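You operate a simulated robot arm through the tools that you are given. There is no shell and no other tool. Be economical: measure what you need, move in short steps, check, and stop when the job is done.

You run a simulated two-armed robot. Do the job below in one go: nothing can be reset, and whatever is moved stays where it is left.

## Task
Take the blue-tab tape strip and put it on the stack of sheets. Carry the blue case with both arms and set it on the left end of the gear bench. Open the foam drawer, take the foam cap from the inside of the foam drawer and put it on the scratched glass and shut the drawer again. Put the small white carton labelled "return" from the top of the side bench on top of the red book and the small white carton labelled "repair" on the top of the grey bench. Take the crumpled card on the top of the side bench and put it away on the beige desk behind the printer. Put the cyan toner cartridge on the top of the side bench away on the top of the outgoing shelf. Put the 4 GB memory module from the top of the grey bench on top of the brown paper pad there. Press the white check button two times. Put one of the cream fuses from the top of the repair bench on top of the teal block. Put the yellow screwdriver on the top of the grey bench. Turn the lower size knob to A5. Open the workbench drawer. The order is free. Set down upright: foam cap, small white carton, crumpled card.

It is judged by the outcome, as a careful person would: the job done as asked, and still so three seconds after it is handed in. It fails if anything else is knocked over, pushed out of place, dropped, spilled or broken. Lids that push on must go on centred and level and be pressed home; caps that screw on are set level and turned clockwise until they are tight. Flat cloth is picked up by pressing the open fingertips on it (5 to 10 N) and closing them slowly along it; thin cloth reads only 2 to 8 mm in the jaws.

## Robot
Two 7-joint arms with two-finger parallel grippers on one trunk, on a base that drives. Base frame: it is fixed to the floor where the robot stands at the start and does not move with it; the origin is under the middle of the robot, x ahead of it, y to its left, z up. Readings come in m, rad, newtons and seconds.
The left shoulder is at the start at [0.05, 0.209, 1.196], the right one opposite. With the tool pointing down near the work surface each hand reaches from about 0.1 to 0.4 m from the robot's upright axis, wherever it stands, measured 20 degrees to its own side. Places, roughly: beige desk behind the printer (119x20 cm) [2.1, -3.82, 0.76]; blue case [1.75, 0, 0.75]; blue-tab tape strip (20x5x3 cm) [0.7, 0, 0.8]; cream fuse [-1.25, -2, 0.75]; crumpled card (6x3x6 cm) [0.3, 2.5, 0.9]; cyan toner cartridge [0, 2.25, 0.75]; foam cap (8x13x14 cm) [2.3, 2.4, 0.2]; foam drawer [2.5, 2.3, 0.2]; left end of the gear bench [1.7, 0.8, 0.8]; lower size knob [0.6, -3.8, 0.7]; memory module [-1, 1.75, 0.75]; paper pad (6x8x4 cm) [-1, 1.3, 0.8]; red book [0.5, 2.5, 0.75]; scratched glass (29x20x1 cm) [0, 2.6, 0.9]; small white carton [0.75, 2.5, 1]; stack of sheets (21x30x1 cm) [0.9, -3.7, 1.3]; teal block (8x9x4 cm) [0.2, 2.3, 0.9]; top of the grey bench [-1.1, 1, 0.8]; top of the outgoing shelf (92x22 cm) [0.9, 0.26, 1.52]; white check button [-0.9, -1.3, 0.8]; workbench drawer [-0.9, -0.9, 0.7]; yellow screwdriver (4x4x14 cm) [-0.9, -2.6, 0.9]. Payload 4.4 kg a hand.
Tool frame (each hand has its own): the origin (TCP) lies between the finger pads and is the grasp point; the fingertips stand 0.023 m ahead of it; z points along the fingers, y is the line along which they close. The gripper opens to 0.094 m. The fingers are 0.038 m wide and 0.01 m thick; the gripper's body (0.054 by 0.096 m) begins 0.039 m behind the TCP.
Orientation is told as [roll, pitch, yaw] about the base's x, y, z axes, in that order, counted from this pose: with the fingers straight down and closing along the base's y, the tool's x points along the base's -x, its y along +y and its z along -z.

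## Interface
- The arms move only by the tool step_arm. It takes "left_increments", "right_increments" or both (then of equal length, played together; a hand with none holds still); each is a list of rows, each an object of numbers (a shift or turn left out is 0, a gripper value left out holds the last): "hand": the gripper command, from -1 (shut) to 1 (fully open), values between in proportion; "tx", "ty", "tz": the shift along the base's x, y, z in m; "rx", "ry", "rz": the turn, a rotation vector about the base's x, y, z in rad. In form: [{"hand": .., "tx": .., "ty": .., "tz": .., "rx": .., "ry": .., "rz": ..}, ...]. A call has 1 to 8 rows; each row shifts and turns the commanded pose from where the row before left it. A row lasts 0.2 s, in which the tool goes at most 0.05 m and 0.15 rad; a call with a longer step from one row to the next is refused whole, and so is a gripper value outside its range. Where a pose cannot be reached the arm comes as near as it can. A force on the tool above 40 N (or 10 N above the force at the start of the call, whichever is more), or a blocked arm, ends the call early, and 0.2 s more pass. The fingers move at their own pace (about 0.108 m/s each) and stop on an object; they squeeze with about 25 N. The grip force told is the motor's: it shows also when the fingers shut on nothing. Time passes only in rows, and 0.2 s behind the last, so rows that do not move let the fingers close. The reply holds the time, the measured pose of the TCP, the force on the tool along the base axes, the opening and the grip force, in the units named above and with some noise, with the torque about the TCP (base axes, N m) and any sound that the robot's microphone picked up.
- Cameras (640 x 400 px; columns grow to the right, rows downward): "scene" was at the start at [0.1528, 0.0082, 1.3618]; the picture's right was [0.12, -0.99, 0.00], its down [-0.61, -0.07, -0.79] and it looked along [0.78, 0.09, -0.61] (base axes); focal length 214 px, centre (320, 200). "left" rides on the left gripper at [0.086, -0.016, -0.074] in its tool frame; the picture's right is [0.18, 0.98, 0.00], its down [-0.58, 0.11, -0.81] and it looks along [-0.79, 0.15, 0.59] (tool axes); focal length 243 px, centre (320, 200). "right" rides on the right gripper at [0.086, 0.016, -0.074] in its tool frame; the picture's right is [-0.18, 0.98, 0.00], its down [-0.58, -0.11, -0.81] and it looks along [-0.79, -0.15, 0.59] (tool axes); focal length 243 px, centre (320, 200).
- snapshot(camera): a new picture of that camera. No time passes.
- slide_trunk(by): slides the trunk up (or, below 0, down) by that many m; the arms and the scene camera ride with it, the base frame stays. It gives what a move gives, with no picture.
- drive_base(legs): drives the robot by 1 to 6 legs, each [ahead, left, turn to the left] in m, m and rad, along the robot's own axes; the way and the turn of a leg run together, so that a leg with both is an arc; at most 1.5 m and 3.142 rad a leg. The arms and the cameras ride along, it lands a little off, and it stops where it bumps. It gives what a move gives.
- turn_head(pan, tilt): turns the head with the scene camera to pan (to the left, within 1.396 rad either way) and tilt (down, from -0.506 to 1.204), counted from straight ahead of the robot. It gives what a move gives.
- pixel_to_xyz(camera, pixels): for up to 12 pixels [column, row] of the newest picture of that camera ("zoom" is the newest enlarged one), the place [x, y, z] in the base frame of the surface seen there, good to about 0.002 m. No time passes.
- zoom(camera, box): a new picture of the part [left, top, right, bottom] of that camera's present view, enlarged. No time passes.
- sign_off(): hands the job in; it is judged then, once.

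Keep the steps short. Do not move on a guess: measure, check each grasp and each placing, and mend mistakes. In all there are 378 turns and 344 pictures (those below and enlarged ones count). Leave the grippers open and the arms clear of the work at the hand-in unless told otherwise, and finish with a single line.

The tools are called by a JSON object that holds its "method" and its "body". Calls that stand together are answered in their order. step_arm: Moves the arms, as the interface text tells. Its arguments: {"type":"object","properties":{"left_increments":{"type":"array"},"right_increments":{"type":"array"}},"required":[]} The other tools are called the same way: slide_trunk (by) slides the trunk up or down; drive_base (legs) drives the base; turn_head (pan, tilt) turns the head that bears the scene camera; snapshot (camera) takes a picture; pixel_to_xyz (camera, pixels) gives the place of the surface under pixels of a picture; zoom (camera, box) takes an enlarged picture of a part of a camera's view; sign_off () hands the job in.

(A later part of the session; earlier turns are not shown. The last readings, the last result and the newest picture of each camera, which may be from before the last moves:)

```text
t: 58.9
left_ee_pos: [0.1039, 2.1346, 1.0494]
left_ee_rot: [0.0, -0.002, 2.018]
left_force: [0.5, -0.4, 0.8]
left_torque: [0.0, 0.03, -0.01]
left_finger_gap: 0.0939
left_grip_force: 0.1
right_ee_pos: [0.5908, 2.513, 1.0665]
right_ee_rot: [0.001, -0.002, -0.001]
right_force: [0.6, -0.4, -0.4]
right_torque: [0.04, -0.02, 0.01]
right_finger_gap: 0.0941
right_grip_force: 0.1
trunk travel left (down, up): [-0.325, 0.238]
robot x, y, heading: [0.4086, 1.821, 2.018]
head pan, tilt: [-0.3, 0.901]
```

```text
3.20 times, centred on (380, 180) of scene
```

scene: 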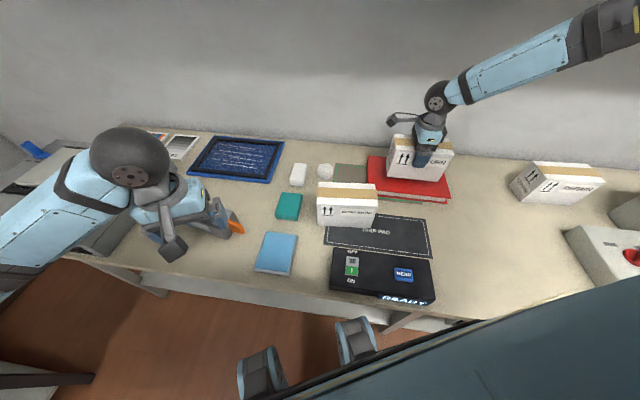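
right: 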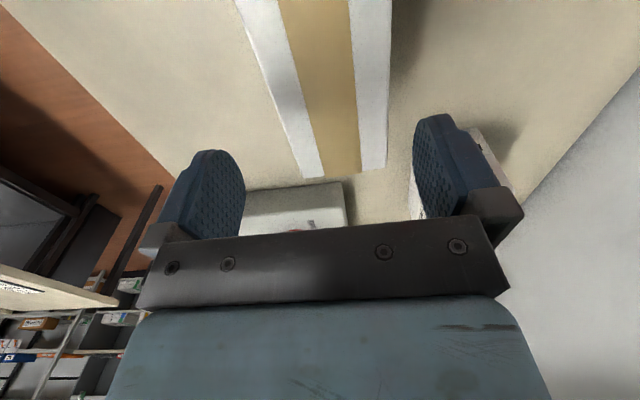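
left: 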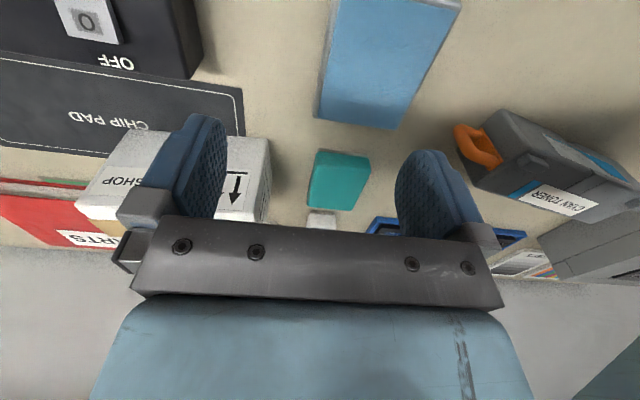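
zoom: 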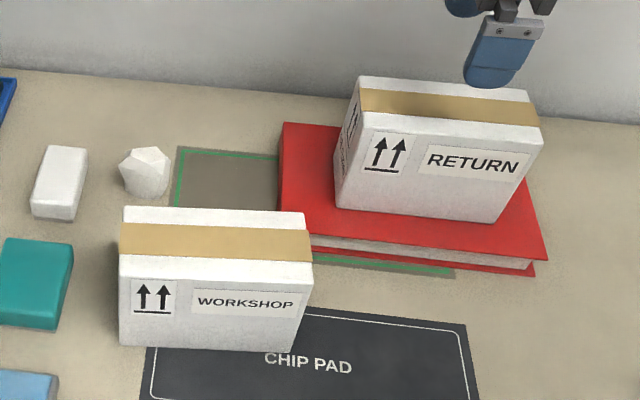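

RETURN sits centred on the book. Next the foam drawer: back off, square up, and strafe right along the corridor.

{"method": "drive_base", "body": {"legs": [[-0.35, 0, 0], [0, 0, -0.446]]}}

{"method": "step_arm", "body": {"right_increments": [{"ty": -0.045}, {"ty": -0.045}, {"ty": -0.045}, {"ty": -0.045}]}}

{"method": "turn_head", "body": {"pan": -1.2, "tilt": 0.5}}

{"method": "snapshot", "body": {"camera": "scene"}}

```text
t: 62.4
left_ee_pos: [0.4187, 1.9334, 1.0496]
left_ee_rot: [0.001, -0.002, 1.561]
left_force: [-0.1, -0.9, -0.4]
left_torque: [0.0, -0.01, 0.02]
left_finger_gap: 0.0939
left_grip_force: 0.0
right_ee_pos: [1.0217, 2.0575, 1.0672]
right_ee_rot: [0.0, 0.0, -0.46]
right_force: [0.1, 0.0, -1.0]
right_torque: [-0.01, 0.0, 0.0]
right_finger_gap: 0.0941
right_grip_force: 0.1
trunk travel left (down, up): [-0.325, 0.238]
robot x, y, heading: [0.556, 1.5214, 1.557]
head pan, tilt: [-0.3, 0.901]
```

```text
t: 63.4
left_ee_pos: [0.4167, 1.9321, 1.0501]
left_ee_rot: [0.0, -0.003, 1.559]
left_force: [-0.1, 0.2, 1.2]
left_torque: [0.05, 0.0, -0.01]
left_finger_gap: 0.0941
left_grip_force: 0.0
right_ee_pos: [1.0228, 1.8717, 1.0649]
right_ee_rot: [0.003, 0.002, -0.457]
right_force: [-0.7, -0.4, 0.5]
right_torque: [0.01, 0.02, 0.0]
right_finger_gap: 0.0941
right_grip_force: 0.0
trunk travel left (down, up): [-0.325, 0.238]
robot x, y, heading: [0.5575, 1.5183, 1.557]
head pan, tilt: [-0.3, 0.901]
```

```text
t: 64.6
left_ee_pos: [0.4166, 1.9341, 1.0483]
left_ee_rot: [0.001, -0.002, 1.562]
left_force: [-0.7, -0.2, 0.1]
left_torque: [-0.01, 0.02, 0.03]
left_finger_gap: 0.0939
left_grip_force: 0.2
right_ee_pos: [1.0232, 1.8752, 1.064]
right_ee_rot: [0.003, 0.001, -0.459]
right_force: [-0.1, 0.6, -0.7]
right_torque: [0.01, -0.04, -0.01]
right_finger_gap: 0.0941
right_grip_force: 0.0
trunk travel left (down, up): [-0.325, 0.238]
robot x, y, heading: [0.5536, 1.519, 1.562]
head pan, tilt: [-1.201, 0.499]
```

```text
317 pictures are left
```

scene: 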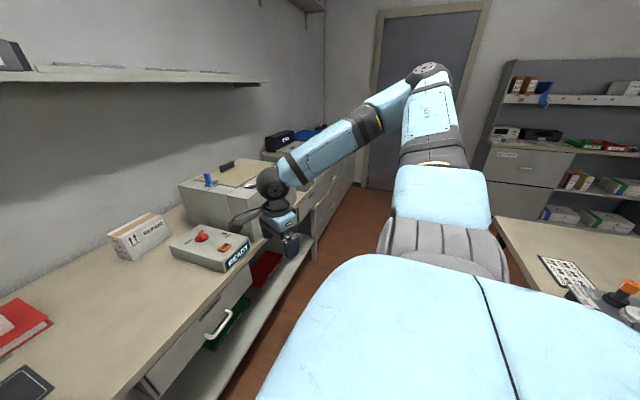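

The corridor to the cabinet is clear. Strafe right.

{"method": "drive_base", "body": {"legs": [[0, -1.4, 0]]}}

{"method": "turn_head", "body": {"pan": -0.5, "tilt": 0.9}}

{"method": "snapshot", "body": {"camera": "scene"}}

```text
t: 77.1
left_ee_pos: [1.8283, 1.9137, 1.0483]
left_ee_rot: [0.0, -0.003, 1.554]
left_force: [-0.1, -0.2, -0.2]
left_torque: [0.03, 0.0, 0.05]
left_finger_gap: 0.0941
left_grip_force: 0.2
right_ee_pos: [2.4342, 1.849, 1.0632]
right_ee_rot: [0.003, 0.001, -0.465]
right_force: [-0.1, 1.0, -0.5]
right_torque: [0.0, -0.01, 0.03]
right_finger_gap: 0.094
right_grip_force: 0.1
trunk travel left (down, up): [-0.325, 0.238]
robot x, y, heading: [1.9621, 1.4959, 1.552]
head pan, tilt: [-1.201, 0.499]
```

```text
t: 78.2
left_ee_pos: [1.8278, 1.9129, 1.0497]
left_ee_rot: [0.0, -0.002, 1.553]
left_force: [-0.6, -0.5, -0.2]
left_torque: [0.03, 0.02, 0.0]
left_finger_gap: 0.0939
left_grip_force: 0.1
right_ee_pos: [2.433, 1.8477, 1.0632]
right_ee_rot: [0.001, 0.0, -0.463]
right_force: [-0.1, 0.2, 0.2]
right_torque: [-0.02, 0.01, -0.04]
right_finger_gap: 0.0938
right_grip_force: 0.1
trunk travel left (down, up): [-0.325, 0.238]
robot x, y, heading: [1.964, 1.4989, 1.546]
head pan, tilt: [-0.499, 0.901]
```

```text
316 pictures are left
```

scene: 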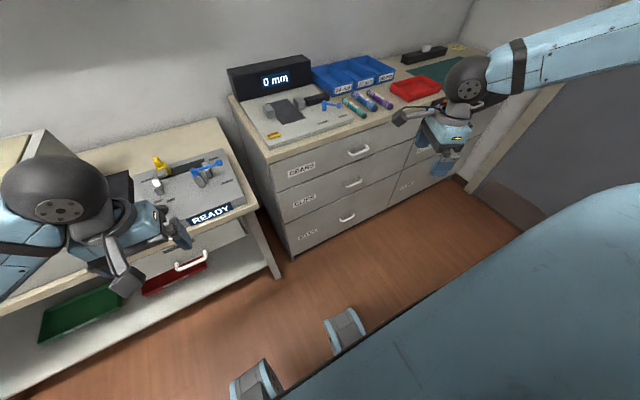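

{"method": "zoom", "body": {"camera": "scene", "box": [240, 120, 440, 260]}}

{"method": "pixel_to_xyz", "body": {"camera": "zoom", "pixels": [[345, 310], [360, 195], [375, 95], [215, 370], [170, 430], [500, 200], [320, 322], [372, 298], [340, 330], [440, 90]]}}

```text
2.86 times, centred on (340, 190) of scene
```

zoom: 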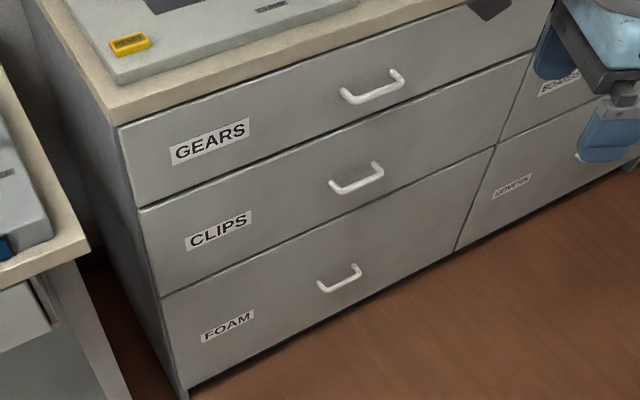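

```text
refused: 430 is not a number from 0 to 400
```

{"method": "pixel_to_xyz", "body": {"camera": "zoom", "pixels": [[322, 288], [356, 269], [338, 284], [360, 188], [165, 300], [185, 385], [490, 152], [455, 245], [200, 385], [345, 160], [300, 360]]}}

```text
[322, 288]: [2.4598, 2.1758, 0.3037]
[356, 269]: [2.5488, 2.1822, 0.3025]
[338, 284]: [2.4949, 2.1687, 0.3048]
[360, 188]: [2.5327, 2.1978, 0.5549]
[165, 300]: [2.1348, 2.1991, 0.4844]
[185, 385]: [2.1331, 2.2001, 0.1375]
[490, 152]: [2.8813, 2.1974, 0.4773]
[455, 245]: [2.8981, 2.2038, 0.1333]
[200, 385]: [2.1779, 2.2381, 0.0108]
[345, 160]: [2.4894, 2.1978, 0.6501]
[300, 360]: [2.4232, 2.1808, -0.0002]
```

Foam handle: bar x 2.46–2.55, y 2.17, z 0.303; drawer front y 2.20. I strafe to x≈2.33, lower the trunk, and turn the right hand to point forward-down with fingers closing vertically.

{"method": "drive_base", "body": {"legs": [[0, -0.37, 0.02]]}}

{"method": "slide_trunk", "body": {"by": -0.32}}

{"method": "step_arm", "body": {"right_increments": [{"rz": 0.115, "tx": -0.02}, {"rz": 0.115, "tx": -0.03}, {"rz": 0.115, "tx": -0.04}, {"rz": 0.115, "tx": -0.04}, {"rx": 0.14, "tz": -0.04}, {"rx": 0.14, "tz": -0.04}, {"rx": 0.14, "tz": -0.04}, {"rx": 0.14, "tz": -0.04}]}}

```text
t: 81.9
left_ee_pos: [2.1802, 1.9072, 1.0492]
left_ee_rot: [0.0, -0.001, 1.578]
left_force: [0.2, 0.1, -0.3]
left_torque: [0.01, -0.02, -0.02]
left_finger_gap: 0.0941
left_grip_force: 0.0
right_ee_pos: [2.7866, 1.8583, 1.0632]
right_ee_rot: [0.001, 0.002, -0.439]
right_force: [-0.2, -0.6, -0.3]
right_torque: [-0.03, 0.02, -0.01]
right_finger_gap: 0.0938
right_grip_force: 0.1
trunk travel left (down, up): [-0.325, 0.238]
robot x, y, heading: [2.3208, 1.4983, 1.58]
head pan, tilt: [-0.499, 0.901]
```

```text
t: 85.1
left_ee_pos: [2.1818, 1.9066, 0.7283]
left_ee_rot: [-0.001, -0.003, 1.579]
left_force: [1.1, 1.2, 0.8]
left_torque: [0.01, 0.01, 0.0]
left_finger_gap: 0.0938
left_grip_force: 0.0
right_ee_pos: [2.7877, 1.8582, 0.7438]
right_ee_rot: [0.002, 0.0, -0.44]
right_force: [-1.1, 0.1, 0.1]
right_torque: [-0.03, -0.04, 0.0]
right_finger_gap: 0.0944
right_grip_force: 0.0
trunk travel left (down, up): [-0.005, 0.558]
robot x, y, heading: [2.3251, 1.4975, 1.574]
head pan, tilt: [-0.499, 0.901]
```

```text
t: 86.9
left_ee_pos: [2.1814, 1.9063, 0.7301]
left_ee_rot: [0.001, 0.0, 1.577]
left_force: [-0.5, 0.7, -0.5]
left_torque: [-0.01, 0.0, -0.02]
left_finger_gap: 0.0943
left_grip_force: 0.2
right_ee_pos: [2.7085, 1.8567, 0.6161]
right_ee_rot: [0.562, -0.009, 0.018]
right_force: [0.3, 0.1, -1.2]
right_torque: [0.02, -0.02, 0.0]
right_finger_gap: 0.0941
right_grip_force: 0.0
right hand out of reach, approached as far as the arm can: row 6, 7, 8
trunk travel left (down, up): [-0.005, 0.558]
robot x, y, heading: [2.3251, 1.4989, 1.579]
head pan, tilt: [-0.499, 0.901]
```

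{"method": "step_arm", "body": {"right_increments": [{"ty": 0.03, "tx": -0.03}, {"ty": 0.03, "tx": -0.03}, {"ty": 0.03, "tx": -0.03}, {"tx": -0.03, "tz": -0.03}, {"tz": -0.04, "tx": -0.02}, {"tz": -0.04, "tx": -0.02}, {"tz": -0.04}, {"tz": -0.04}]}}

{"method": "snapshot", "body": {"camera": "scene"}}

```text
t: 88.7
left_ee_pos: [2.1805, 1.9062, 0.7302]
left_ee_rot: [0.001, -0.002, 1.578]
left_force: [-0.1, 0.8, 1.2]
left_torque: [-0.02, 0.0, -0.01]
left_finger_gap: 0.0939
left_grip_force: 0.0
right_ee_pos: [2.741, 1.9473, 0.596]
right_ee_rot: [0.56, -0.008, 0.019]
right_force: [0.9, 0.0, -0.2]
right_torque: [0.02, 0.0, -0.01]
right_finger_gap: 0.0942
right_grip_force: 0.2
right hand out of reach, approached as far as the arm can: row 1, 2, 3, 4, 5, 6, 7, 8
trunk travel left (down, up): [-0.005, 0.558]
robot x, y, heading: [2.3274, 1.4976, 1.575]
head pan, tilt: [-0.499, 0.901]
```

```text
314 pictures are left
```

scene: 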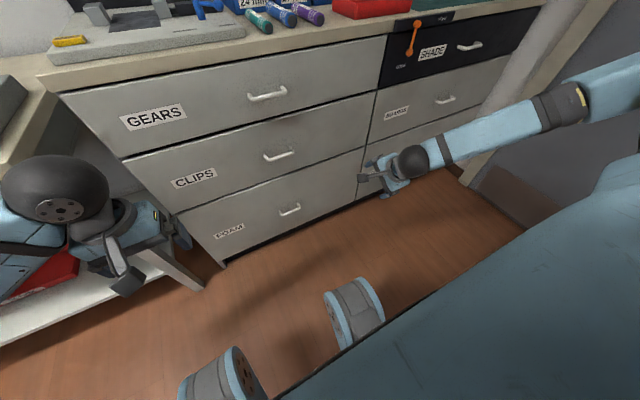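

The right wrist is at its limit in this twist. I try the other wrist direction with the left hand: turn it −90° in place, then tilt.

{"method": "step_arm", "body": {"left_increments": [{"rz": -0.145}, {"rz": -0.145}, {"rz": -0.145}, {"rz": -0.145}, {"rz": -0.145}, {"rz": -0.145}, {"rz": -0.145}, {"rz": -0.145}], "right_increments": [{"rx": -0.14, "tz": 0.01}, {"rx": -0.14, "tz": 0.01}, {"rx": -0.14, "tz": 0.01}, {"rx": -0.14}, {"rz": 0.145}, {"rz": 0.145}, {"rz": 0.145}, {"rz": 0.145}]}}

{"method": "step_arm", "body": {"left_increments": [{"rz": -0.14}, {"rz": -0.14}, {"rz": -0.135}, {"rx": 0.14, "tz": -0.03}, {"rx": 0.14, "tz": -0.03}, {"rx": 0.14, "tz": -0.03}, {"rx": 0.14, "tz": -0.03}, {"rx": 0.14, "tz": -0.03}]}}

```text
t: 90.5
left_ee_pos: [2.1815, 1.9082, 0.7281]
left_ee_rot: [0.0, -0.002, 0.415]
left_force: [0.5, 0.9, -0.1]
left_torque: [0.0, -0.02, -0.02]
left_finger_gap: 0.0942
left_grip_force: 0.0
right_ee_pos: [2.7413, 1.9462, 0.6271]
right_ee_rot: [0.001, -0.001, 0.603]
right_force: [-0.1, 0.1, 0.2]
right_torque: [0.0, 0.0, -0.01]
right_finger_gap: 0.094
right_grip_force: 0.0
trunk travel left (down, up): [-0.005, 0.558]
robot x, y, heading: [2.3273, 1.4935, 1.574]
head pan, tilt: [-0.499, 0.901]
```

```text
t: 92.3
left_ee_pos: [2.1836, 1.9048, 0.5801]
left_ee_rot: [0.703, -0.004, 0.0]
left_force: [-0.8, 0.3, 0.9]
left_torque: [0.0, 0.04, 0.04]
left_finger_gap: 0.094
left_grip_force: 0.1
right_ee_pos: [2.7411, 1.9467, 0.6262]
right_ee_rot: [0.002, 0.0, 0.601]
right_force: [-0.4, 0.2, -0.4]
right_torque: [0.02, -0.03, 0.0]
right_finger_gap: 0.0943
right_grip_force: 0.0
trunk travel left (down, up): [-0.005, 0.558]
robot x, y, heading: [2.3242, 1.4941, 1.575]
head pan, tilt: [-0.499, 0.901]
```

The left arm tilts fine this way. I shift the base right 0.2 so the left arm faces the handle, then tilt more and lower toward it.

{"method": "drive_base", "body": {"legs": [[0, -0.2, 0]]}}

{"method": "step_arm", "body": {"left_increments": [{"rx": 0.14, "tx": 0.03, "tz": -0.03}, {"rx": 0.14, "tx": 0.03, "tz": -0.03}, {"rx": 0.14, "tx": 0.03, "tz": -0.03}, {"tx": 0.02, "tz": -0.04}, {"tx": 0.01, "tz": -0.04}, {"tz": -0.03, "ty": 0.03}, {"tz": -0.02, "ty": 0.03}]}}

{"method": "snapshot", "body": {"camera": "left"}}

{"method": "snapshot", "body": {"camera": "scene"}}

```text
t: 94.7
left_ee_pos: [2.3847, 1.905, 0.5797]
left_ee_rot: [0.701, -0.003, 0.001]
left_force: [-0.2, 0.4, -0.5]
left_torque: [-0.01, 0.01, 0.01]
left_finger_gap: 0.094
left_grip_force: 0.1
right_ee_pos: [2.9433, 1.9495, 0.6271]
right_ee_rot: [-0.001, -0.002, 0.601]
right_force: [-0.5, 0.7, -0.1]
right_torque: [0.02, 0.02, 0.02]
right_finger_gap: 0.0938
right_grip_force: 0.0
trunk travel left (down, up): [-0.005, 0.558]
robot x, y, heading: [2.5273, 1.4988, 1.582]
head pan, tilt: [-0.499, 0.901]
```

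```text
t: 95.8
left_ee_pos: [2.4718, 2.0056, 0.5105]
left_ee_rot: [1.325, 0.008, 0.036]
left_force: [-0.3, -0.7, 0.2]
left_torque: [0.01, -0.03, 0.01]
left_finger_gap: 0.0942
left_grip_force: 0.0
right_ee_pos: [2.9451, 1.948, 0.6217]
right_ee_rot: [0.004, 0.002, 0.598]
right_force: [1.0, 0.0, 0.4]
right_torque: [0.0, 0.05, -0.02]
right_finger_gap: 0.094
right_grip_force: 0.1
trunk travel left (down, up): [-0.005, 0.558]
robot x, y, heading: [2.5281, 1.4964, 1.581]
head pan, tilt: [-0.499, 0.901]
stopped in row 5 (left hand): the arm was blocked; the commanded pose is now the measured one
```

```text
313 pictures are left
```

left: 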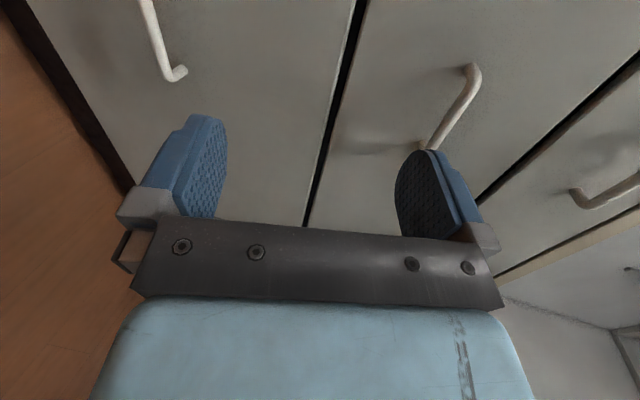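

```text
312 pictures are left
```

scene: 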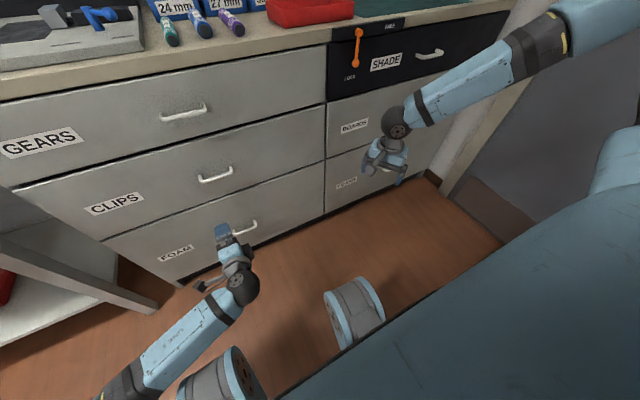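

The arm was blocked while lowering; perhaps the elbow. I try the remaining lowering in smaller steps at the new tilt.

{"method": "slide_trunk", "body": {"by": 0.1}}

{"method": "step_arm", "body": {"left_increments": [{"tz": -0.04, "rx": -0.05}, {"tz": -0.04, "rx": -0.05}, {"tz": -0.04, "rx": -0.05}, {"tz": -0.04, "rx": -0.05}, {"tz": -0.04}, {"tz": -0.04}]}}

{"method": "snapshot", "body": {"camera": "scene"}}

```text
t: 97.2
left_ee_pos: [2.4738, 2.0026, 0.612]
left_ee_rot: [1.318, 0.005, 0.031]
left_force: [0.4, -0.5, -1.1]
left_torque: [0.03, 0.02, -0.01]
left_finger_gap: 0.094
left_grip_force: 0.0
right_ee_pos: [2.9423, 1.9491, 0.726]
right_ee_rot: [0.001, 0.0, 0.599]
right_force: [0.2, 0.2, 0.3]
right_torque: [-0.01, -0.04, -0.01]
right_finger_gap: 0.0941
right_grip_force: 0.2
trunk travel left (down, up): [-0.105, 0.458]
robot x, y, heading: [2.5307, 1.4955, 1.576]
head pan, tilt: [-0.499, 0.901]
```

```text
t: 98.8
left_ee_pos: [2.3882, 2.0906, 0.4067]
left_ee_rot: [1.247, 0.101, 0.085]
left_force: [-0.6, 0.7, 0.0]
left_torque: [-0.02, 0.0, 0.01]
left_finger_gap: 0.0941
left_grip_force: 0.1
right_ee_pos: [2.9448, 1.9494, 0.7194]
right_ee_rot: [0.001, 0.003, 0.6]
right_force: [0.8, -0.9, 0.6]
right_torque: [-0.05, 0.05, 0.0]
right_finger_gap: 0.094
right_grip_force: 0.0
trunk travel left (down, up): [-0.105, 0.458]
robot x, y, heading: [2.5295, 1.4992, 1.58]
head pan, tilt: [-0.499, 0.901]
stopped in row 6 (left hand): the arm was blocked; the commanded pose is now the measured one
```

```text
311 pictures are left
```

scene: 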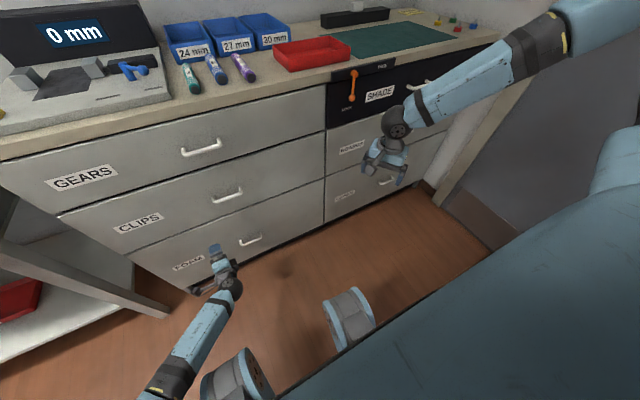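

I measure where the elbow and those cylinders are.

{"method": "pixel_to_xyz", "body": {"camera": "scene", "pixels": [[165, 380], [200, 330], [228, 285], [215, 255], [235, 375], [350, 310], [285, 270], [248, 240], [300, 350], [120, 390]]}}

{"method": "turn_head", "body": {"pan": 0.3, "tilt": 1.2}}

{"method": "snapshot", "body": {"camera": "scene"}}

```text
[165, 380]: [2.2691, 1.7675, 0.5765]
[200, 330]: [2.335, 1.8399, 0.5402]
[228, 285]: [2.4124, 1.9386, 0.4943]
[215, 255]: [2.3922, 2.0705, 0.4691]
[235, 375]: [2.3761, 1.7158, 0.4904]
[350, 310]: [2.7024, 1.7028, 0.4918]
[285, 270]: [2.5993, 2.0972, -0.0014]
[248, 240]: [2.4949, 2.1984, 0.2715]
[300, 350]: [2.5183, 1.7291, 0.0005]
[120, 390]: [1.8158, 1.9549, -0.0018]
```

```text
t: 99.9
left_ee_pos: [2.3897, 2.0902, 0.409]
left_ee_rot: [1.242, 0.097, 0.082]
left_force: [0.0, 0.5, -0.8]
left_torque: [-0.01, 0.02, -0.01]
left_finger_gap: 0.0939
left_grip_force: 0.0
right_ee_pos: [2.9422, 1.9491, 0.7266]
right_ee_rot: [-0.003, 0.0, 0.6]
right_force: [0.4, -0.3, -0.2]
right_torque: [0.02, 0.02, 0.04]
right_finger_gap: 0.094
right_grip_force: 0.1
trunk travel left (down, up): [-0.105, 0.458]
robot x, y, heading: [2.5308, 1.4936, 1.577]
head pan, tilt: [0.3, 1.201]
```

```text
310 pictures are left
```

scene: 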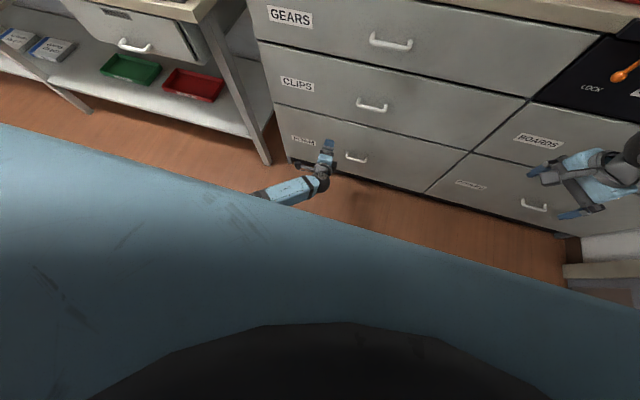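

The cylinders are parts of my own base, and the forearm rests on the left one. I lift the hand, pull the right hand in, and shift the base right so the handle lies to the left of my axis.

{"method": "step_arm", "body": {"left_increments": [{"tz": 0.04}, {"tz": 0.04}, {"tz": 0.04}, {"tz": 0.04}, {"tx": -0.04}, {"tx": -0.04}], "right_increments": [{"tx": -0.03}, {"tx": -0.03}, {"tx": -0.03}, {"tx": -0.03}, {"tx": -0.03}, {"tx": -0.03}]}}

{"method": "drive_base", "body": {"legs": [[0, -0.25, 0]]}}

{"method": "step_arm", "body": {"left_increments": [{"rz": -0.08, "ry": -0.08}, {"tx": -0.02}, {"tz": -0.04}, {"tz": -0.04}, {"tz": -0.04}, {"tz": -0.04}]}}

{"method": "turn_head", "body": {"pan": 0.2, "tilt": 0.95}}

{"method": "snapshot", "body": {"camera": "scene"}}

```text
t: 101.3
left_ee_pos: [2.3118, 2.0886, 0.5734]
left_ee_rot: [1.243, 0.096, 0.078]
left_force: [0.5, 0.9, -0.1]
left_torque: [0.0, -0.01, -0.01]
left_finger_gap: 0.0941
left_grip_force: 0.1
right_ee_pos: [2.7625, 1.9481, 0.727]
right_ee_rot: [-0.001, 0.001, 0.599]
right_force: [-0.5, 0.2, 0.0]
right_torque: [0.02, 0.01, 0.0]
right_finger_gap: 0.094
right_grip_force: 0.0
trunk travel left (down, up): [-0.105, 0.458]
robot x, y, heading: [2.5313, 1.4929, 1.576]
head pan, tilt: [0.3, 1.201]
```

```text
t: 104.1
left_ee_pos: [2.5612, 2.0927, 0.5724]
left_ee_rot: [1.245, 0.098, 0.081]
left_force: [1.2, -1.0, 0.2]
left_torque: [-0.04, 0.0, 0.01]
left_finger_gap: 0.0937
left_grip_force: 0.0
right_ee_pos: [3.0142, 1.9487, 0.7262]
right_ee_rot: [-0.002, -0.001, 0.601]
right_force: [-0.1, 0.4, -0.4]
right_torque: [0.01, -0.03, 0.0]
right_finger_gap: 0.0939
right_grip_force: 0.0
trunk travel left (down, up): [-0.105, 0.458]
robot x, y, heading: [2.7794, 1.5017, 1.575]
head pan, tilt: [0.3, 1.201]
```

```text
t: 105.7
left_ee_pos: [2.4953, 2.0972, 0.4337]
left_ee_rot: [1.28, 0.084, 0.013]
left_force: [0.9, 0.4, -1.7]
left_torque: [0.0, 0.0, 0.01]
left_finger_gap: 0.0939
left_grip_force: 0.1
right_ee_pos: [3.0179, 1.9469, 0.7311]
right_ee_rot: [0.008, 0.002, 0.602]
right_force: [1.5, -0.2, -0.4]
right_torque: [-0.02, 0.03, 0.01]
right_finger_gap: 0.0941
right_grip_force: 0.0
trunk travel left (down, up): [-0.105, 0.458]
robot x, y, heading: [2.778, 1.5023, 1.574]
head pan, tilt: [0.3, 1.201]
stopped in row 6 (left hand): the arm was blocked; the commanded pose is now the measured one
```

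```text
t: 106.5
left_ee_pos: [2.4958, 2.097, 0.4342]
left_ee_rot: [1.281, 0.08, 0.011]
left_force: [0.2, 1.0, -0.6]
left_torque: [-0.02, 0.02, 0.0]
left_finger_gap: 0.0941
left_grip_force: 0.2
right_ee_pos: [3.0154, 1.9476, 0.7312]
right_ee_rot: [0.012, 0.001, 0.601]
right_force: [-0.1, -1.0, -0.9]
right_torque: [-0.01, -0.02, 0.01]
right_finger_gap: 0.094
right_grip_force: 0.1
trunk travel left (down, up): [-0.105, 0.458]
robot x, y, heading: [2.7802, 1.4961, 1.584]
head pan, tilt: [0.201, 0.949]
```

```text
309 pictures are left
```

scene: 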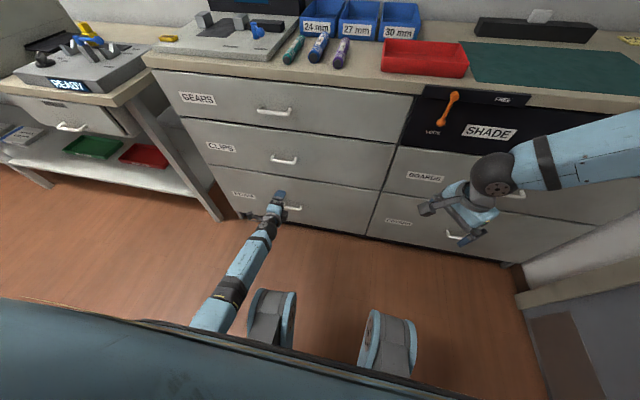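

The forearm rests near the base when the tool is nearly level. A steeper tool (about 43° from vertical) keeps the forearm higher. I tilt back, close the fingers to a 2.4 cm gap, and go to a stand-off above-front of the bar.

{"method": "step_arm", "body": {"left_increments": [{"rx": -0.13, "tz": 0.01, "hand": -0.5}, {"rx": -0.13}, {"rx": -0.13}, {"rx": -0.12}, {"tz": -0.03, "ty": 0.007, "tx": 0.008}, {"tz": -0.03, "ty": 0.007}, {"tz": -0.03, "ty": 0.007}]}}

{"method": "snapshot", "body": {"camera": "left"}}

{"method": "zoom", "body": {"camera": "scene", "box": [200, 160, 360, 260]}}

```text
t: 108.1
left_ee_pos: [2.5114, 2.1154, 0.3435]
left_ee_rot: [0.754, 0.059, -0.026]
left_force: [0.7, -0.1, -0.1]
left_torque: [-0.03, 0.02, -0.02]
left_finger_gap: 0.0234
left_grip_force: 0.0
right_ee_pos: [3.0145, 1.95, 0.7274]
right_ee_rot: [0.001, 0.001, 0.604]
right_force: [0.2, -1.0, -0.2]
right_torque: [-0.01, 0.0, 0.0]
right_finger_gap: 0.0939
right_grip_force: 0.0
trunk travel left (down, up): [-0.105, 0.458]
robot x, y, heading: [2.7812, 1.4956, 1.579]
head pan, tilt: [0.201, 0.949]
```

```text
308 pictures are left
```

left: 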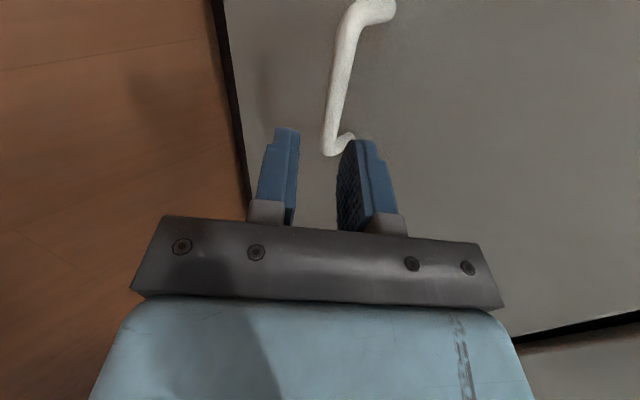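

```text
4.00 times, centred on (280, 210) of scene
```

zoom: 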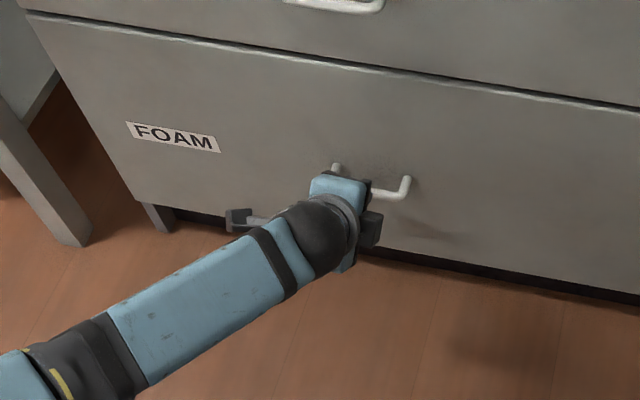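

{"method": "pixel_to_xyz", "body": {"camera": "left", "pixels": [[352, 20], [345, 50], [337, 100], [330, 145], [345, 137], [380, 10], [300, 60], [292, 130], [372, 145]]}}

```text
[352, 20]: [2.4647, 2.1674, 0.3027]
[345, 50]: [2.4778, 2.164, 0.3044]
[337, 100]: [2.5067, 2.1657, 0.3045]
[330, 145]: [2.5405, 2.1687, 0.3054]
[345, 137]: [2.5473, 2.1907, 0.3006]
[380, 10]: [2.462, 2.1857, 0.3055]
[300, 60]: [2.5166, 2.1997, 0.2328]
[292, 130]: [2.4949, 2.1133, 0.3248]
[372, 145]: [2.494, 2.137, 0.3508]
```

Bar axis at y≈2.169, z≈0.302, x 2.46–2.545. Align and slide in along the tool, then close.

{"method": "step_arm", "body": {"left_increments": [{"tx": -0.008, "ty": 0.012, "tz": 0.004}, {"ty": 0.017, "tz": -0.018}, {"ty": 0.017, "tz": -0.018}, {}]}}

{"method": "snapshot", "body": {"camera": "left"}}

```text
t: 109.1
left_ee_pos: [2.5077, 2.1612, 0.3096]
left_ee_rot: [0.754, 0.06, -0.025]
left_force: [0.0, 0.0, -0.6]
left_torque: [0.06, 0.01, 0.03]
left_finger_gap: 0.0235
left_grip_force: 0.1
right_ee_pos: [3.014, 1.9499, 0.7269]
right_ee_rot: [0.003, 0.0, 0.604]
right_force: [-0.2, -0.4, 0.1]
right_torque: [-0.02, 0.0, -0.03]
right_finger_gap: 0.0939
right_grip_force: 0.1
trunk travel left (down, up): [-0.105, 0.458]
robot x, y, heading: [2.7807, 1.4976, 1.574]
head pan, tilt: [0.201, 0.949]
```

```text
306 pictures are left
```

left: 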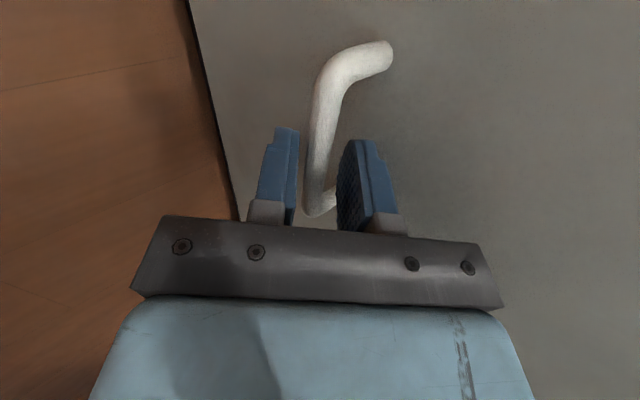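

The bar is between the pads. Close and pull the drawer out with the arm.

{"method": "step_arm", "body": {"left_increments": [{"hand": -1}, {}, {"ty": -0.02}, {"ty": -0.03}, {"ty": -0.03}, {"ty": -0.03}, {"ty": -0.03}]}}

{"method": "snapshot", "body": {"camera": "scene"}}

```text
t: 110.7
left_ee_pos: [2.5073, 2.0308, 0.3101]
left_ee_rot: [0.746, 0.049, -0.027]
left_force: [2.7, -0.8, -15.7]
left_torque: [-0.18, -1.45, 1.24]
left_finger_gap: 0.0138
left_grip_force: 45.4
right_ee_pos: [3.0137, 1.9494, 0.7282]
right_ee_rot: [0.0, -0.002, 0.602]
right_force: [-0.4, 0.4, -0.9]
right_torque: [0.02, 0.02, -0.01]
right_finger_gap: 0.0941
right_grip_force: 0.1
trunk travel left (down, up): [-0.105, 0.458]
robot x, y, heading: [2.7802, 1.4959, 1.577]
head pan, tilt: [0.201, 0.949]
stopped in row 7 (left hand): the force on the tool passed its limit at 42 N (the readings are from after the stop); the commanded pose is now the measured one
```

```text
305 pictures are left
```

scene: 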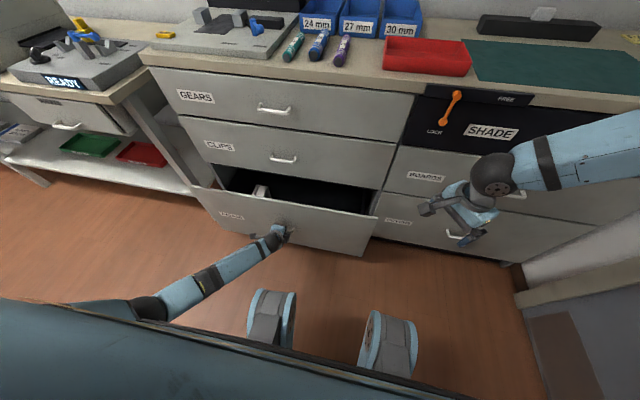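

It opens (13 cm). Continue pulling gently.

{"method": "step_arm", "body": {"left_increments": [{"ty": -0.015}, {"ty": -0.02}, {"ty": -0.02}, {"ty": -0.02}, {"ty": -0.02}, {"ty": -0.02}, {"ty": -0.02}]}}

{"method": "snapshot", "body": {"camera": "scene"}}

```text
t: 112.1
left_ee_pos: [2.5074, 1.9195, 0.3104]
left_ee_rot: [0.743, 0.05, -0.03]
left_force: [1.1, -1.3, -17.5]
left_torque: [-0.22, -1.3, 1.38]
left_finger_gap: 0.0139
left_grip_force: 44.5
right_ee_pos: [3.0142, 1.9497, 0.7279]
right_ee_rot: [0.0, -0.002, 0.602]
right_force: [-0.2, 0.1, -0.3]
right_torque: [-0.02, -0.02, 0.0]
right_finger_gap: 0.0939
right_grip_force: 0.1
trunk travel left (down, up): [-0.105, 0.458]
robot x, y, heading: [2.7789, 1.498, 1.577]
head pan, tilt: [0.201, 0.949]
stopped in row 6 (left hand): the force on the tool passed its limit at 41 N (the readings are from after the stop); the commanded pose is now the measured one
```

```text
304 pictures are left
```

scene: 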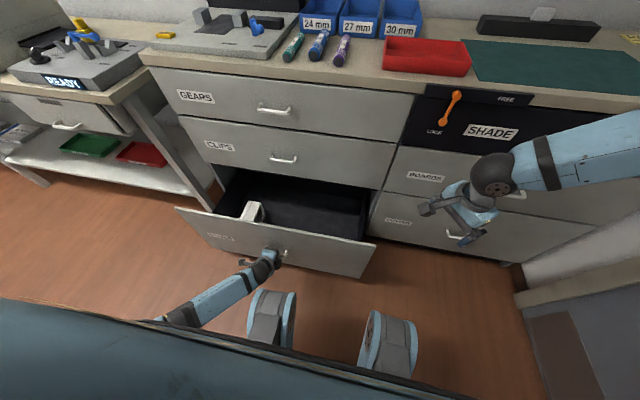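

Open 24 cm. The foam cap shows at (253,212). Zoom and measure.

{"method": "zoom", "body": {"camera": "scene", "box": [190, 160, 390, 285]}}

{"method": "pixel_to_xyz", "body": {"camera": "scene", "pixels": [[248, 203], [260, 203], [245, 213], [252, 220], [260, 210], [300, 195], [300, 220], [230, 185], [365, 240], [180, 211], [245, 219]]}}

```text
3.20 times, centred on (290, 222) of scene
```

zoom: 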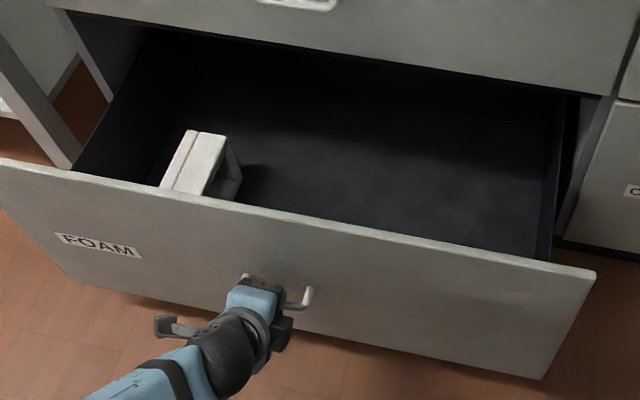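

```text
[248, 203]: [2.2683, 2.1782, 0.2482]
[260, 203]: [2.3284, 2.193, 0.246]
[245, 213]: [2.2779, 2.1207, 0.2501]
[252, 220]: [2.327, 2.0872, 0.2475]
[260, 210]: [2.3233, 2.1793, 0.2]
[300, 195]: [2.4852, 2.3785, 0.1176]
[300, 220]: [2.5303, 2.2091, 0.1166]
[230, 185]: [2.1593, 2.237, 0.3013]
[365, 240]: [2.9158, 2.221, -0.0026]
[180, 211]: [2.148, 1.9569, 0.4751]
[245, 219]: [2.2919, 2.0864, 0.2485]
```

Cap: x ≈2.26–2.335, y ≈2.06–2.19, top 0.248, floor of drawer 0.117. It can be gripped along x from above. First release the handle and withdraw along the tool, then rise.

{"method": "step_arm", "body": {"left_increments": [{"hand": -0.5}, {}, {"ty": -0.02, "tz": 0.022}, {"ty": -0.02, "tz": 0.022}, {"tz": 0.04}, {"tz": 0.04}, {"tz": 0.04}, {"tz": 0.04}]}}

{"method": "slide_trunk", "body": {"by": 0.2}}

{"method": "step_arm", "body": {"left_increments": [{"rx": -0.14, "tz": 0.03}, {"rx": -0.14, "tz": 0.03}, {"rx": -0.14}, {"rx": -0.14}, {"rx": -0.14}, {"rx": -0.046, "ry": -0.05, "hand": 1}, {"rz": 0.145}, {"rz": 0.145}]}}

{"method": "step_arm", "body": {"left_increments": [{"rz": 0.145}, {"rz": 0.145}, {"rz": 0.145}, {"rz": 0.145}, {"rz": 0.145}, {"rz": 0.145}, {"rz": 0.145}, {"rz": 0.145}]}}

```text
t: 113.9
left_ee_pos: [2.5079, 1.8839, 0.5179]
left_ee_rot: [0.748, 0.05, -0.031]
left_force: [0.3, -1.2, 0.5]
left_torque: [-0.01, -0.02, 0.02]
left_finger_gap: 0.0233
left_grip_force: 0.1
right_ee_pos: [3.0148, 1.9488, 0.7279]
right_ee_rot: [0.001, 0.001, 0.603]
right_force: [-0.3, -0.3, -0.1]
right_torque: [-0.02, 0.02, 0.01]
right_finger_gap: 0.0943
right_grip_force: 0.0
trunk travel left (down, up): [-0.105, 0.458]
robot x, y, heading: [2.7837, 1.4994, 1.578]
head pan, tilt: [0.201, 0.949]
```

```text
t: 116.0
left_ee_pos: [2.5078, 1.8848, 0.7182]
left_ee_rot: [0.75, 0.052, -0.029]
left_force: [0.6, -0.4, 0.2]
left_torque: [-0.01, -0.03, 0.0]
left_finger_gap: 0.0237
left_grip_force: 0.0
right_ee_pos: [3.0151, 1.9504, 0.9266]
right_ee_rot: [0.001, -0.001, 0.602]
right_force: [0.2, -0.7, 0.0]
right_torque: [0.03, -0.01, 0.01]
right_finger_gap: 0.0939
right_grip_force: 0.0
trunk travel left (down, up): [-0.305, 0.258]
robot x, y, heading: [2.782, 1.5013, 1.577]
head pan, tilt: [0.201, 0.949]
```

```text
t: 117.8
left_ee_pos: [2.5069, 1.8846, 0.7781]
left_ee_rot: [0.006, -0.033, 0.235]
left_force: [-0.2, -0.5, 0.1]
left_torque: [0.01, -0.01, 0.0]
left_finger_gap: 0.094
left_grip_force: 0.1
right_ee_pos: [3.0141, 1.9498, 0.927]
right_ee_rot: [0.002, -0.001, 0.602]
right_force: [0.5, -0.6, 0.3]
right_torque: [0.02, 0.04, 0.0]
right_finger_gap: 0.0941
right_grip_force: 0.0
trunk travel left (down, up): [-0.305, 0.258]
robot x, y, heading: [2.7845, 1.4997, 1.582]
head pan, tilt: [0.201, 0.949]
```

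```text
t: 119.6
left_ee_pos: [2.5074, 1.8837, 0.7775]
left_ee_rot: [0.005, -0.033, 1.397]
left_force: [0.3, -0.4, 0.3]
left_torque: [-0.01, -0.02, 0.02]
left_finger_gap: 0.0941
left_grip_force: 0.1
right_ee_pos: [3.0137, 1.948, 0.9278]
right_ee_rot: [0.001, 0.0, 0.604]
right_force: [0.0, 0.5, -0.3]
right_torque: [-0.01, 0.02, 0.0]
right_finger_gap: 0.0942
right_grip_force: 0.1
trunk travel left (down, up): [-0.305, 0.258]
robot x, y, heading: [2.7775, 1.4978, 1.58]
head pan, tilt: [0.201, 0.949]
```

Drive a bit left and ahead, then finish the yaw and move above the cap.

{"method": "drive_base", "body": {"legs": [[0.07, 0.17, 0]]}}

{"method": "step_arm", "body": {"left_increments": [{"rx": -0.033, "ry": 0.006, "ty": 0.03}, {"rz": 0.09, "ty": 0.03}, {"rz": 0.09, "ty": 0.03}, {"ty": 0.03, "tx": -0.015}, {"ty": 0.03, "tx": -0.02}]}}

{"method": "snapshot", "body": {"camera": "left"}}

{"method": "snapshot", "body": {"camera": "scene"}}

```text
t: 121.8
left_ee_pos: [2.3353, 1.9539, 0.7781]
left_ee_rot: [0.006, -0.033, 1.392]
left_force: [0.1, 0.0, 0.7]
left_torque: [0.01, 0.0, -0.02]
left_finger_gap: 0.0941
left_grip_force: 0.0
right_ee_pos: [2.8427, 2.0179, 0.9276]
right_ee_rot: [0.001, 0.0, 0.599]
right_force: [-0.3, 0.2, 0.6]
right_torque: [0.04, 0.04, 0.02]
right_finger_gap: 0.0939
right_grip_force: 0.0
trunk travel left (down, up): [-0.305, 0.258]
robot x, y, heading: [2.6052, 1.5668, 1.576]
head pan, tilt: [0.201, 0.949]
```

```text
t: 123.0
left_ee_pos: [2.301, 2.1036, 0.7777]
left_ee_rot: [0.005, 0.002, 1.572]
left_force: [0.0, 0.0, -0.7]
left_torque: [-0.02, 0.03, 0.03]
left_finger_gap: 0.0944
left_grip_force: 0.0
right_ee_pos: [2.8429, 2.0176, 0.9264]
right_ee_rot: [0.0, 0.001, 0.598]
right_force: [-0.6, -0.3, -0.2]
right_torque: [0.0, 0.0, 0.02]
right_finger_gap: 0.0941
right_grip_force: 0.0
trunk travel left (down, up): [-0.305, 0.258]
robot x, y, heading: [2.6102, 1.5669, 1.577]
head pan, tilt: [0.201, 0.949]
```

```text
302 pictures are left
```

left: 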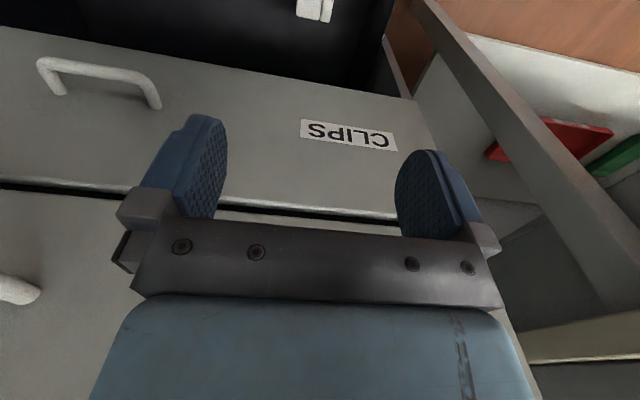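

```text
301 pictures are left
```

scene: 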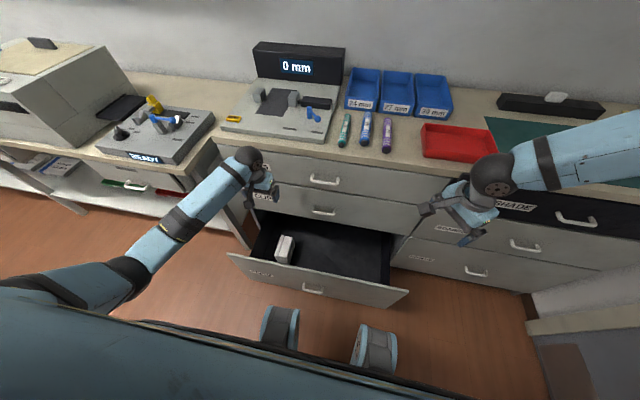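

{"method": "zoom", "body": {"camera": "scene", "box": [240, 215, 340, 285]}}

{"method": "pixel_to_xyz", "body": {"camera": "scene", "pixels": [[281, 237], [291, 238], [278, 252], [275, 258], [286, 259], [291, 243], [284, 248], [279, 240]]}}

```text
5.71 times, centred on (290, 250) of scene
```

zoom: 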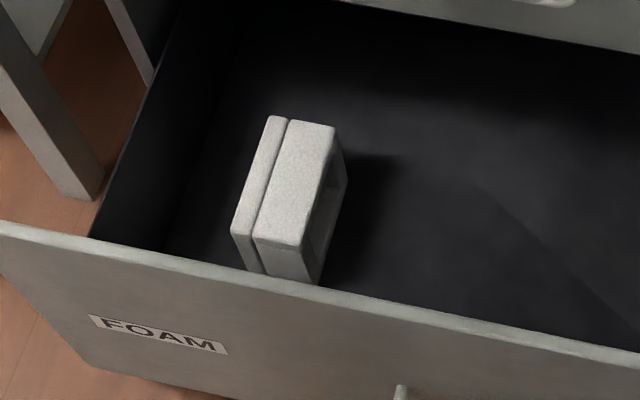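

```text
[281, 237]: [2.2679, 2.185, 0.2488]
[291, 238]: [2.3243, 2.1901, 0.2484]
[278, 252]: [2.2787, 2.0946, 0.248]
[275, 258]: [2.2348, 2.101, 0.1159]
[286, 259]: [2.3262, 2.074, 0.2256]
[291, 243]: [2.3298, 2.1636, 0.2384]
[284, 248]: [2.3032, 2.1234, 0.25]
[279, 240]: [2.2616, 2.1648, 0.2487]
```

Cap centre about (2.295, 2.125), top 0.249, hollow toward +x. Move down over it in stages.

{"method": "step_arm", "body": {"left_increments": [{"tx": -0.006, "ty": 0.012, "tz": -0.045}, {"tz": -0.05}, {"tz": -0.05}, {"tz": -0.05}, {"tz": -0.05}, {"tz": -0.05}, {"tz": -0.05}, {"tz": -0.05}]}}

{"method": "snapshot", "body": {"camera": "left"}}

{"method": "snapshot", "body": {"camera": "scene"}}

```text
t: 124.8
left_ee_pos: [2.3001, 2.1118, 0.4136]
left_ee_rot: [0.006, -0.001, 1.57]
left_force: [0.2, 0.3, 0.2]
left_torque: [-0.04, 0.01, 0.01]
left_finger_gap: 0.094
left_grip_force: 0.0
left hand out of reach, approached as far as the arm can: row 8
right_ee_pos: [2.8429, 2.0169, 0.9272]
right_ee_rot: [0.003, 0.0, 0.6]
right_force: [0.1, -1.5, 0.2]
right_torque: [0.01, -0.04, 0.01]
right_finger_gap: 0.0939
right_grip_force: 0.0
trunk travel left (down, up): [-0.305, 0.258]
robot x, y, heading: [2.6067, 1.5685, 1.573]
head pan, tilt: [0.201, 0.949]
```

```text
299 pictures are left
```

left: 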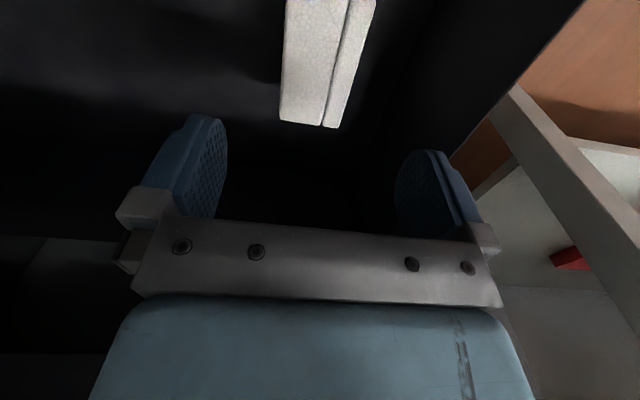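

```text
298 pictures are left
```

scene: 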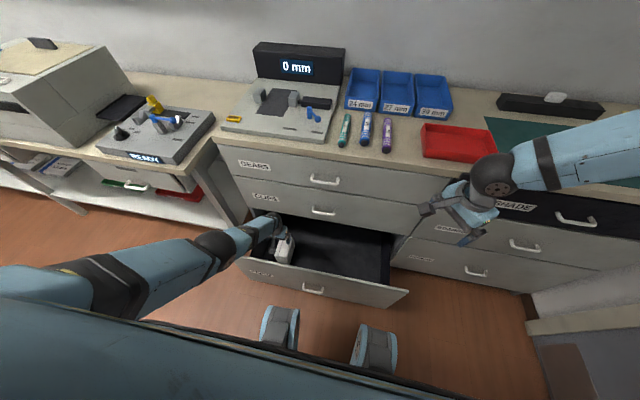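

{"method": "pixel_to_xyz", "body": {"camera": "left", "pixels": [[288, 20], [284, 110], [340, 118], [368, 20], [312, 110], [365, 40]]}}

{"method": "pixel_to_xyz", "body": {"camera": "scene", "pixels": [[210, 245], [235, 245], [250, 235], [190, 255], [150, 265], [244, 260], [235, 266]]}}

```text
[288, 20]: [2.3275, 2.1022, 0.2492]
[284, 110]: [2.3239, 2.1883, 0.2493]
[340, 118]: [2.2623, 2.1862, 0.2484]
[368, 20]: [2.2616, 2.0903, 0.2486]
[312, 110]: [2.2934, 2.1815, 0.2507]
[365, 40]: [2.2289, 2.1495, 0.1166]
```

```text
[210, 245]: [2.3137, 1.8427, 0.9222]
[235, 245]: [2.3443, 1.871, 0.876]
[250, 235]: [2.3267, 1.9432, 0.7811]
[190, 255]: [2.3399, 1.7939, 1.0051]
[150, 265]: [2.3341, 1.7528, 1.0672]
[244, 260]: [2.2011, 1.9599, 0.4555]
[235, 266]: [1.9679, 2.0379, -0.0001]
```

Cap x 2.260–2.328. Nudge the hand −6 mm and lower it with the trunk; forearm is well above the drawer front.

{"method": "step_arm", "body": {"left_increments": [{"tx": -0.006}]}}

{"method": "slide_trunk", "body": {"by": -0.187}}

{"method": "snapshot", "body": {"camera": "left"}}

```text
t: 125.2
left_ee_pos: [2.2938, 2.1116, 0.4103]
left_ee_rot: [0.005, -0.001, 1.572]
left_force: [-0.3, 0.1, -0.4]
left_torque: [0.0, 0.02, 0.0]
left_finger_gap: 0.0939
left_grip_force: 0.2
right_ee_pos: [2.8428, 2.017, 0.9274]
right_ee_rot: [0.002, 0.001, 0.601]
right_force: [0.5, 0.3, 0.4]
right_torque: [-0.02, 0.02, 0.01]
right_finger_gap: 0.094
right_grip_force: 0.1
trunk travel left (down, up): [-0.305, 0.258]
robot x, y, heading: [2.6071, 1.5651, 1.575]
head pan, tilt: [0.201, 0.949]
```

```text
t: 127.2
left_ee_pos: [2.2918, 2.1117, 0.2247]
left_ee_rot: [0.004, 0.002, 1.572]
left_force: [0.9, -0.7, 0.1]
left_torque: [-0.03, 0.01, -0.02]
left_finger_gap: 0.0942
left_grip_force: 0.1
right_ee_pos: [2.8419, 2.0172, 0.7412]
right_ee_rot: [0.002, -0.001, 0.599]
right_force: [0.2, -0.3, 0.1]
right_torque: [0.0, -0.02, -0.03]
right_finger_gap: 0.0939
right_grip_force: 0.1
trunk travel left (down, up): [-0.118, 0.445]
robot x, y, heading: [2.6089, 1.5681, 1.573]
head pan, tilt: [0.201, 0.949]
```

```text
297 pictures are left
```

left: 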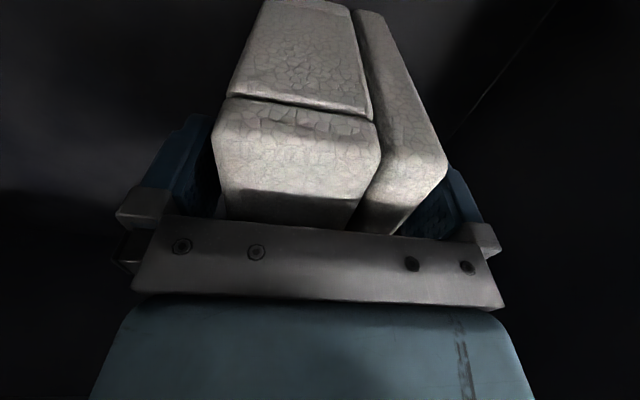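

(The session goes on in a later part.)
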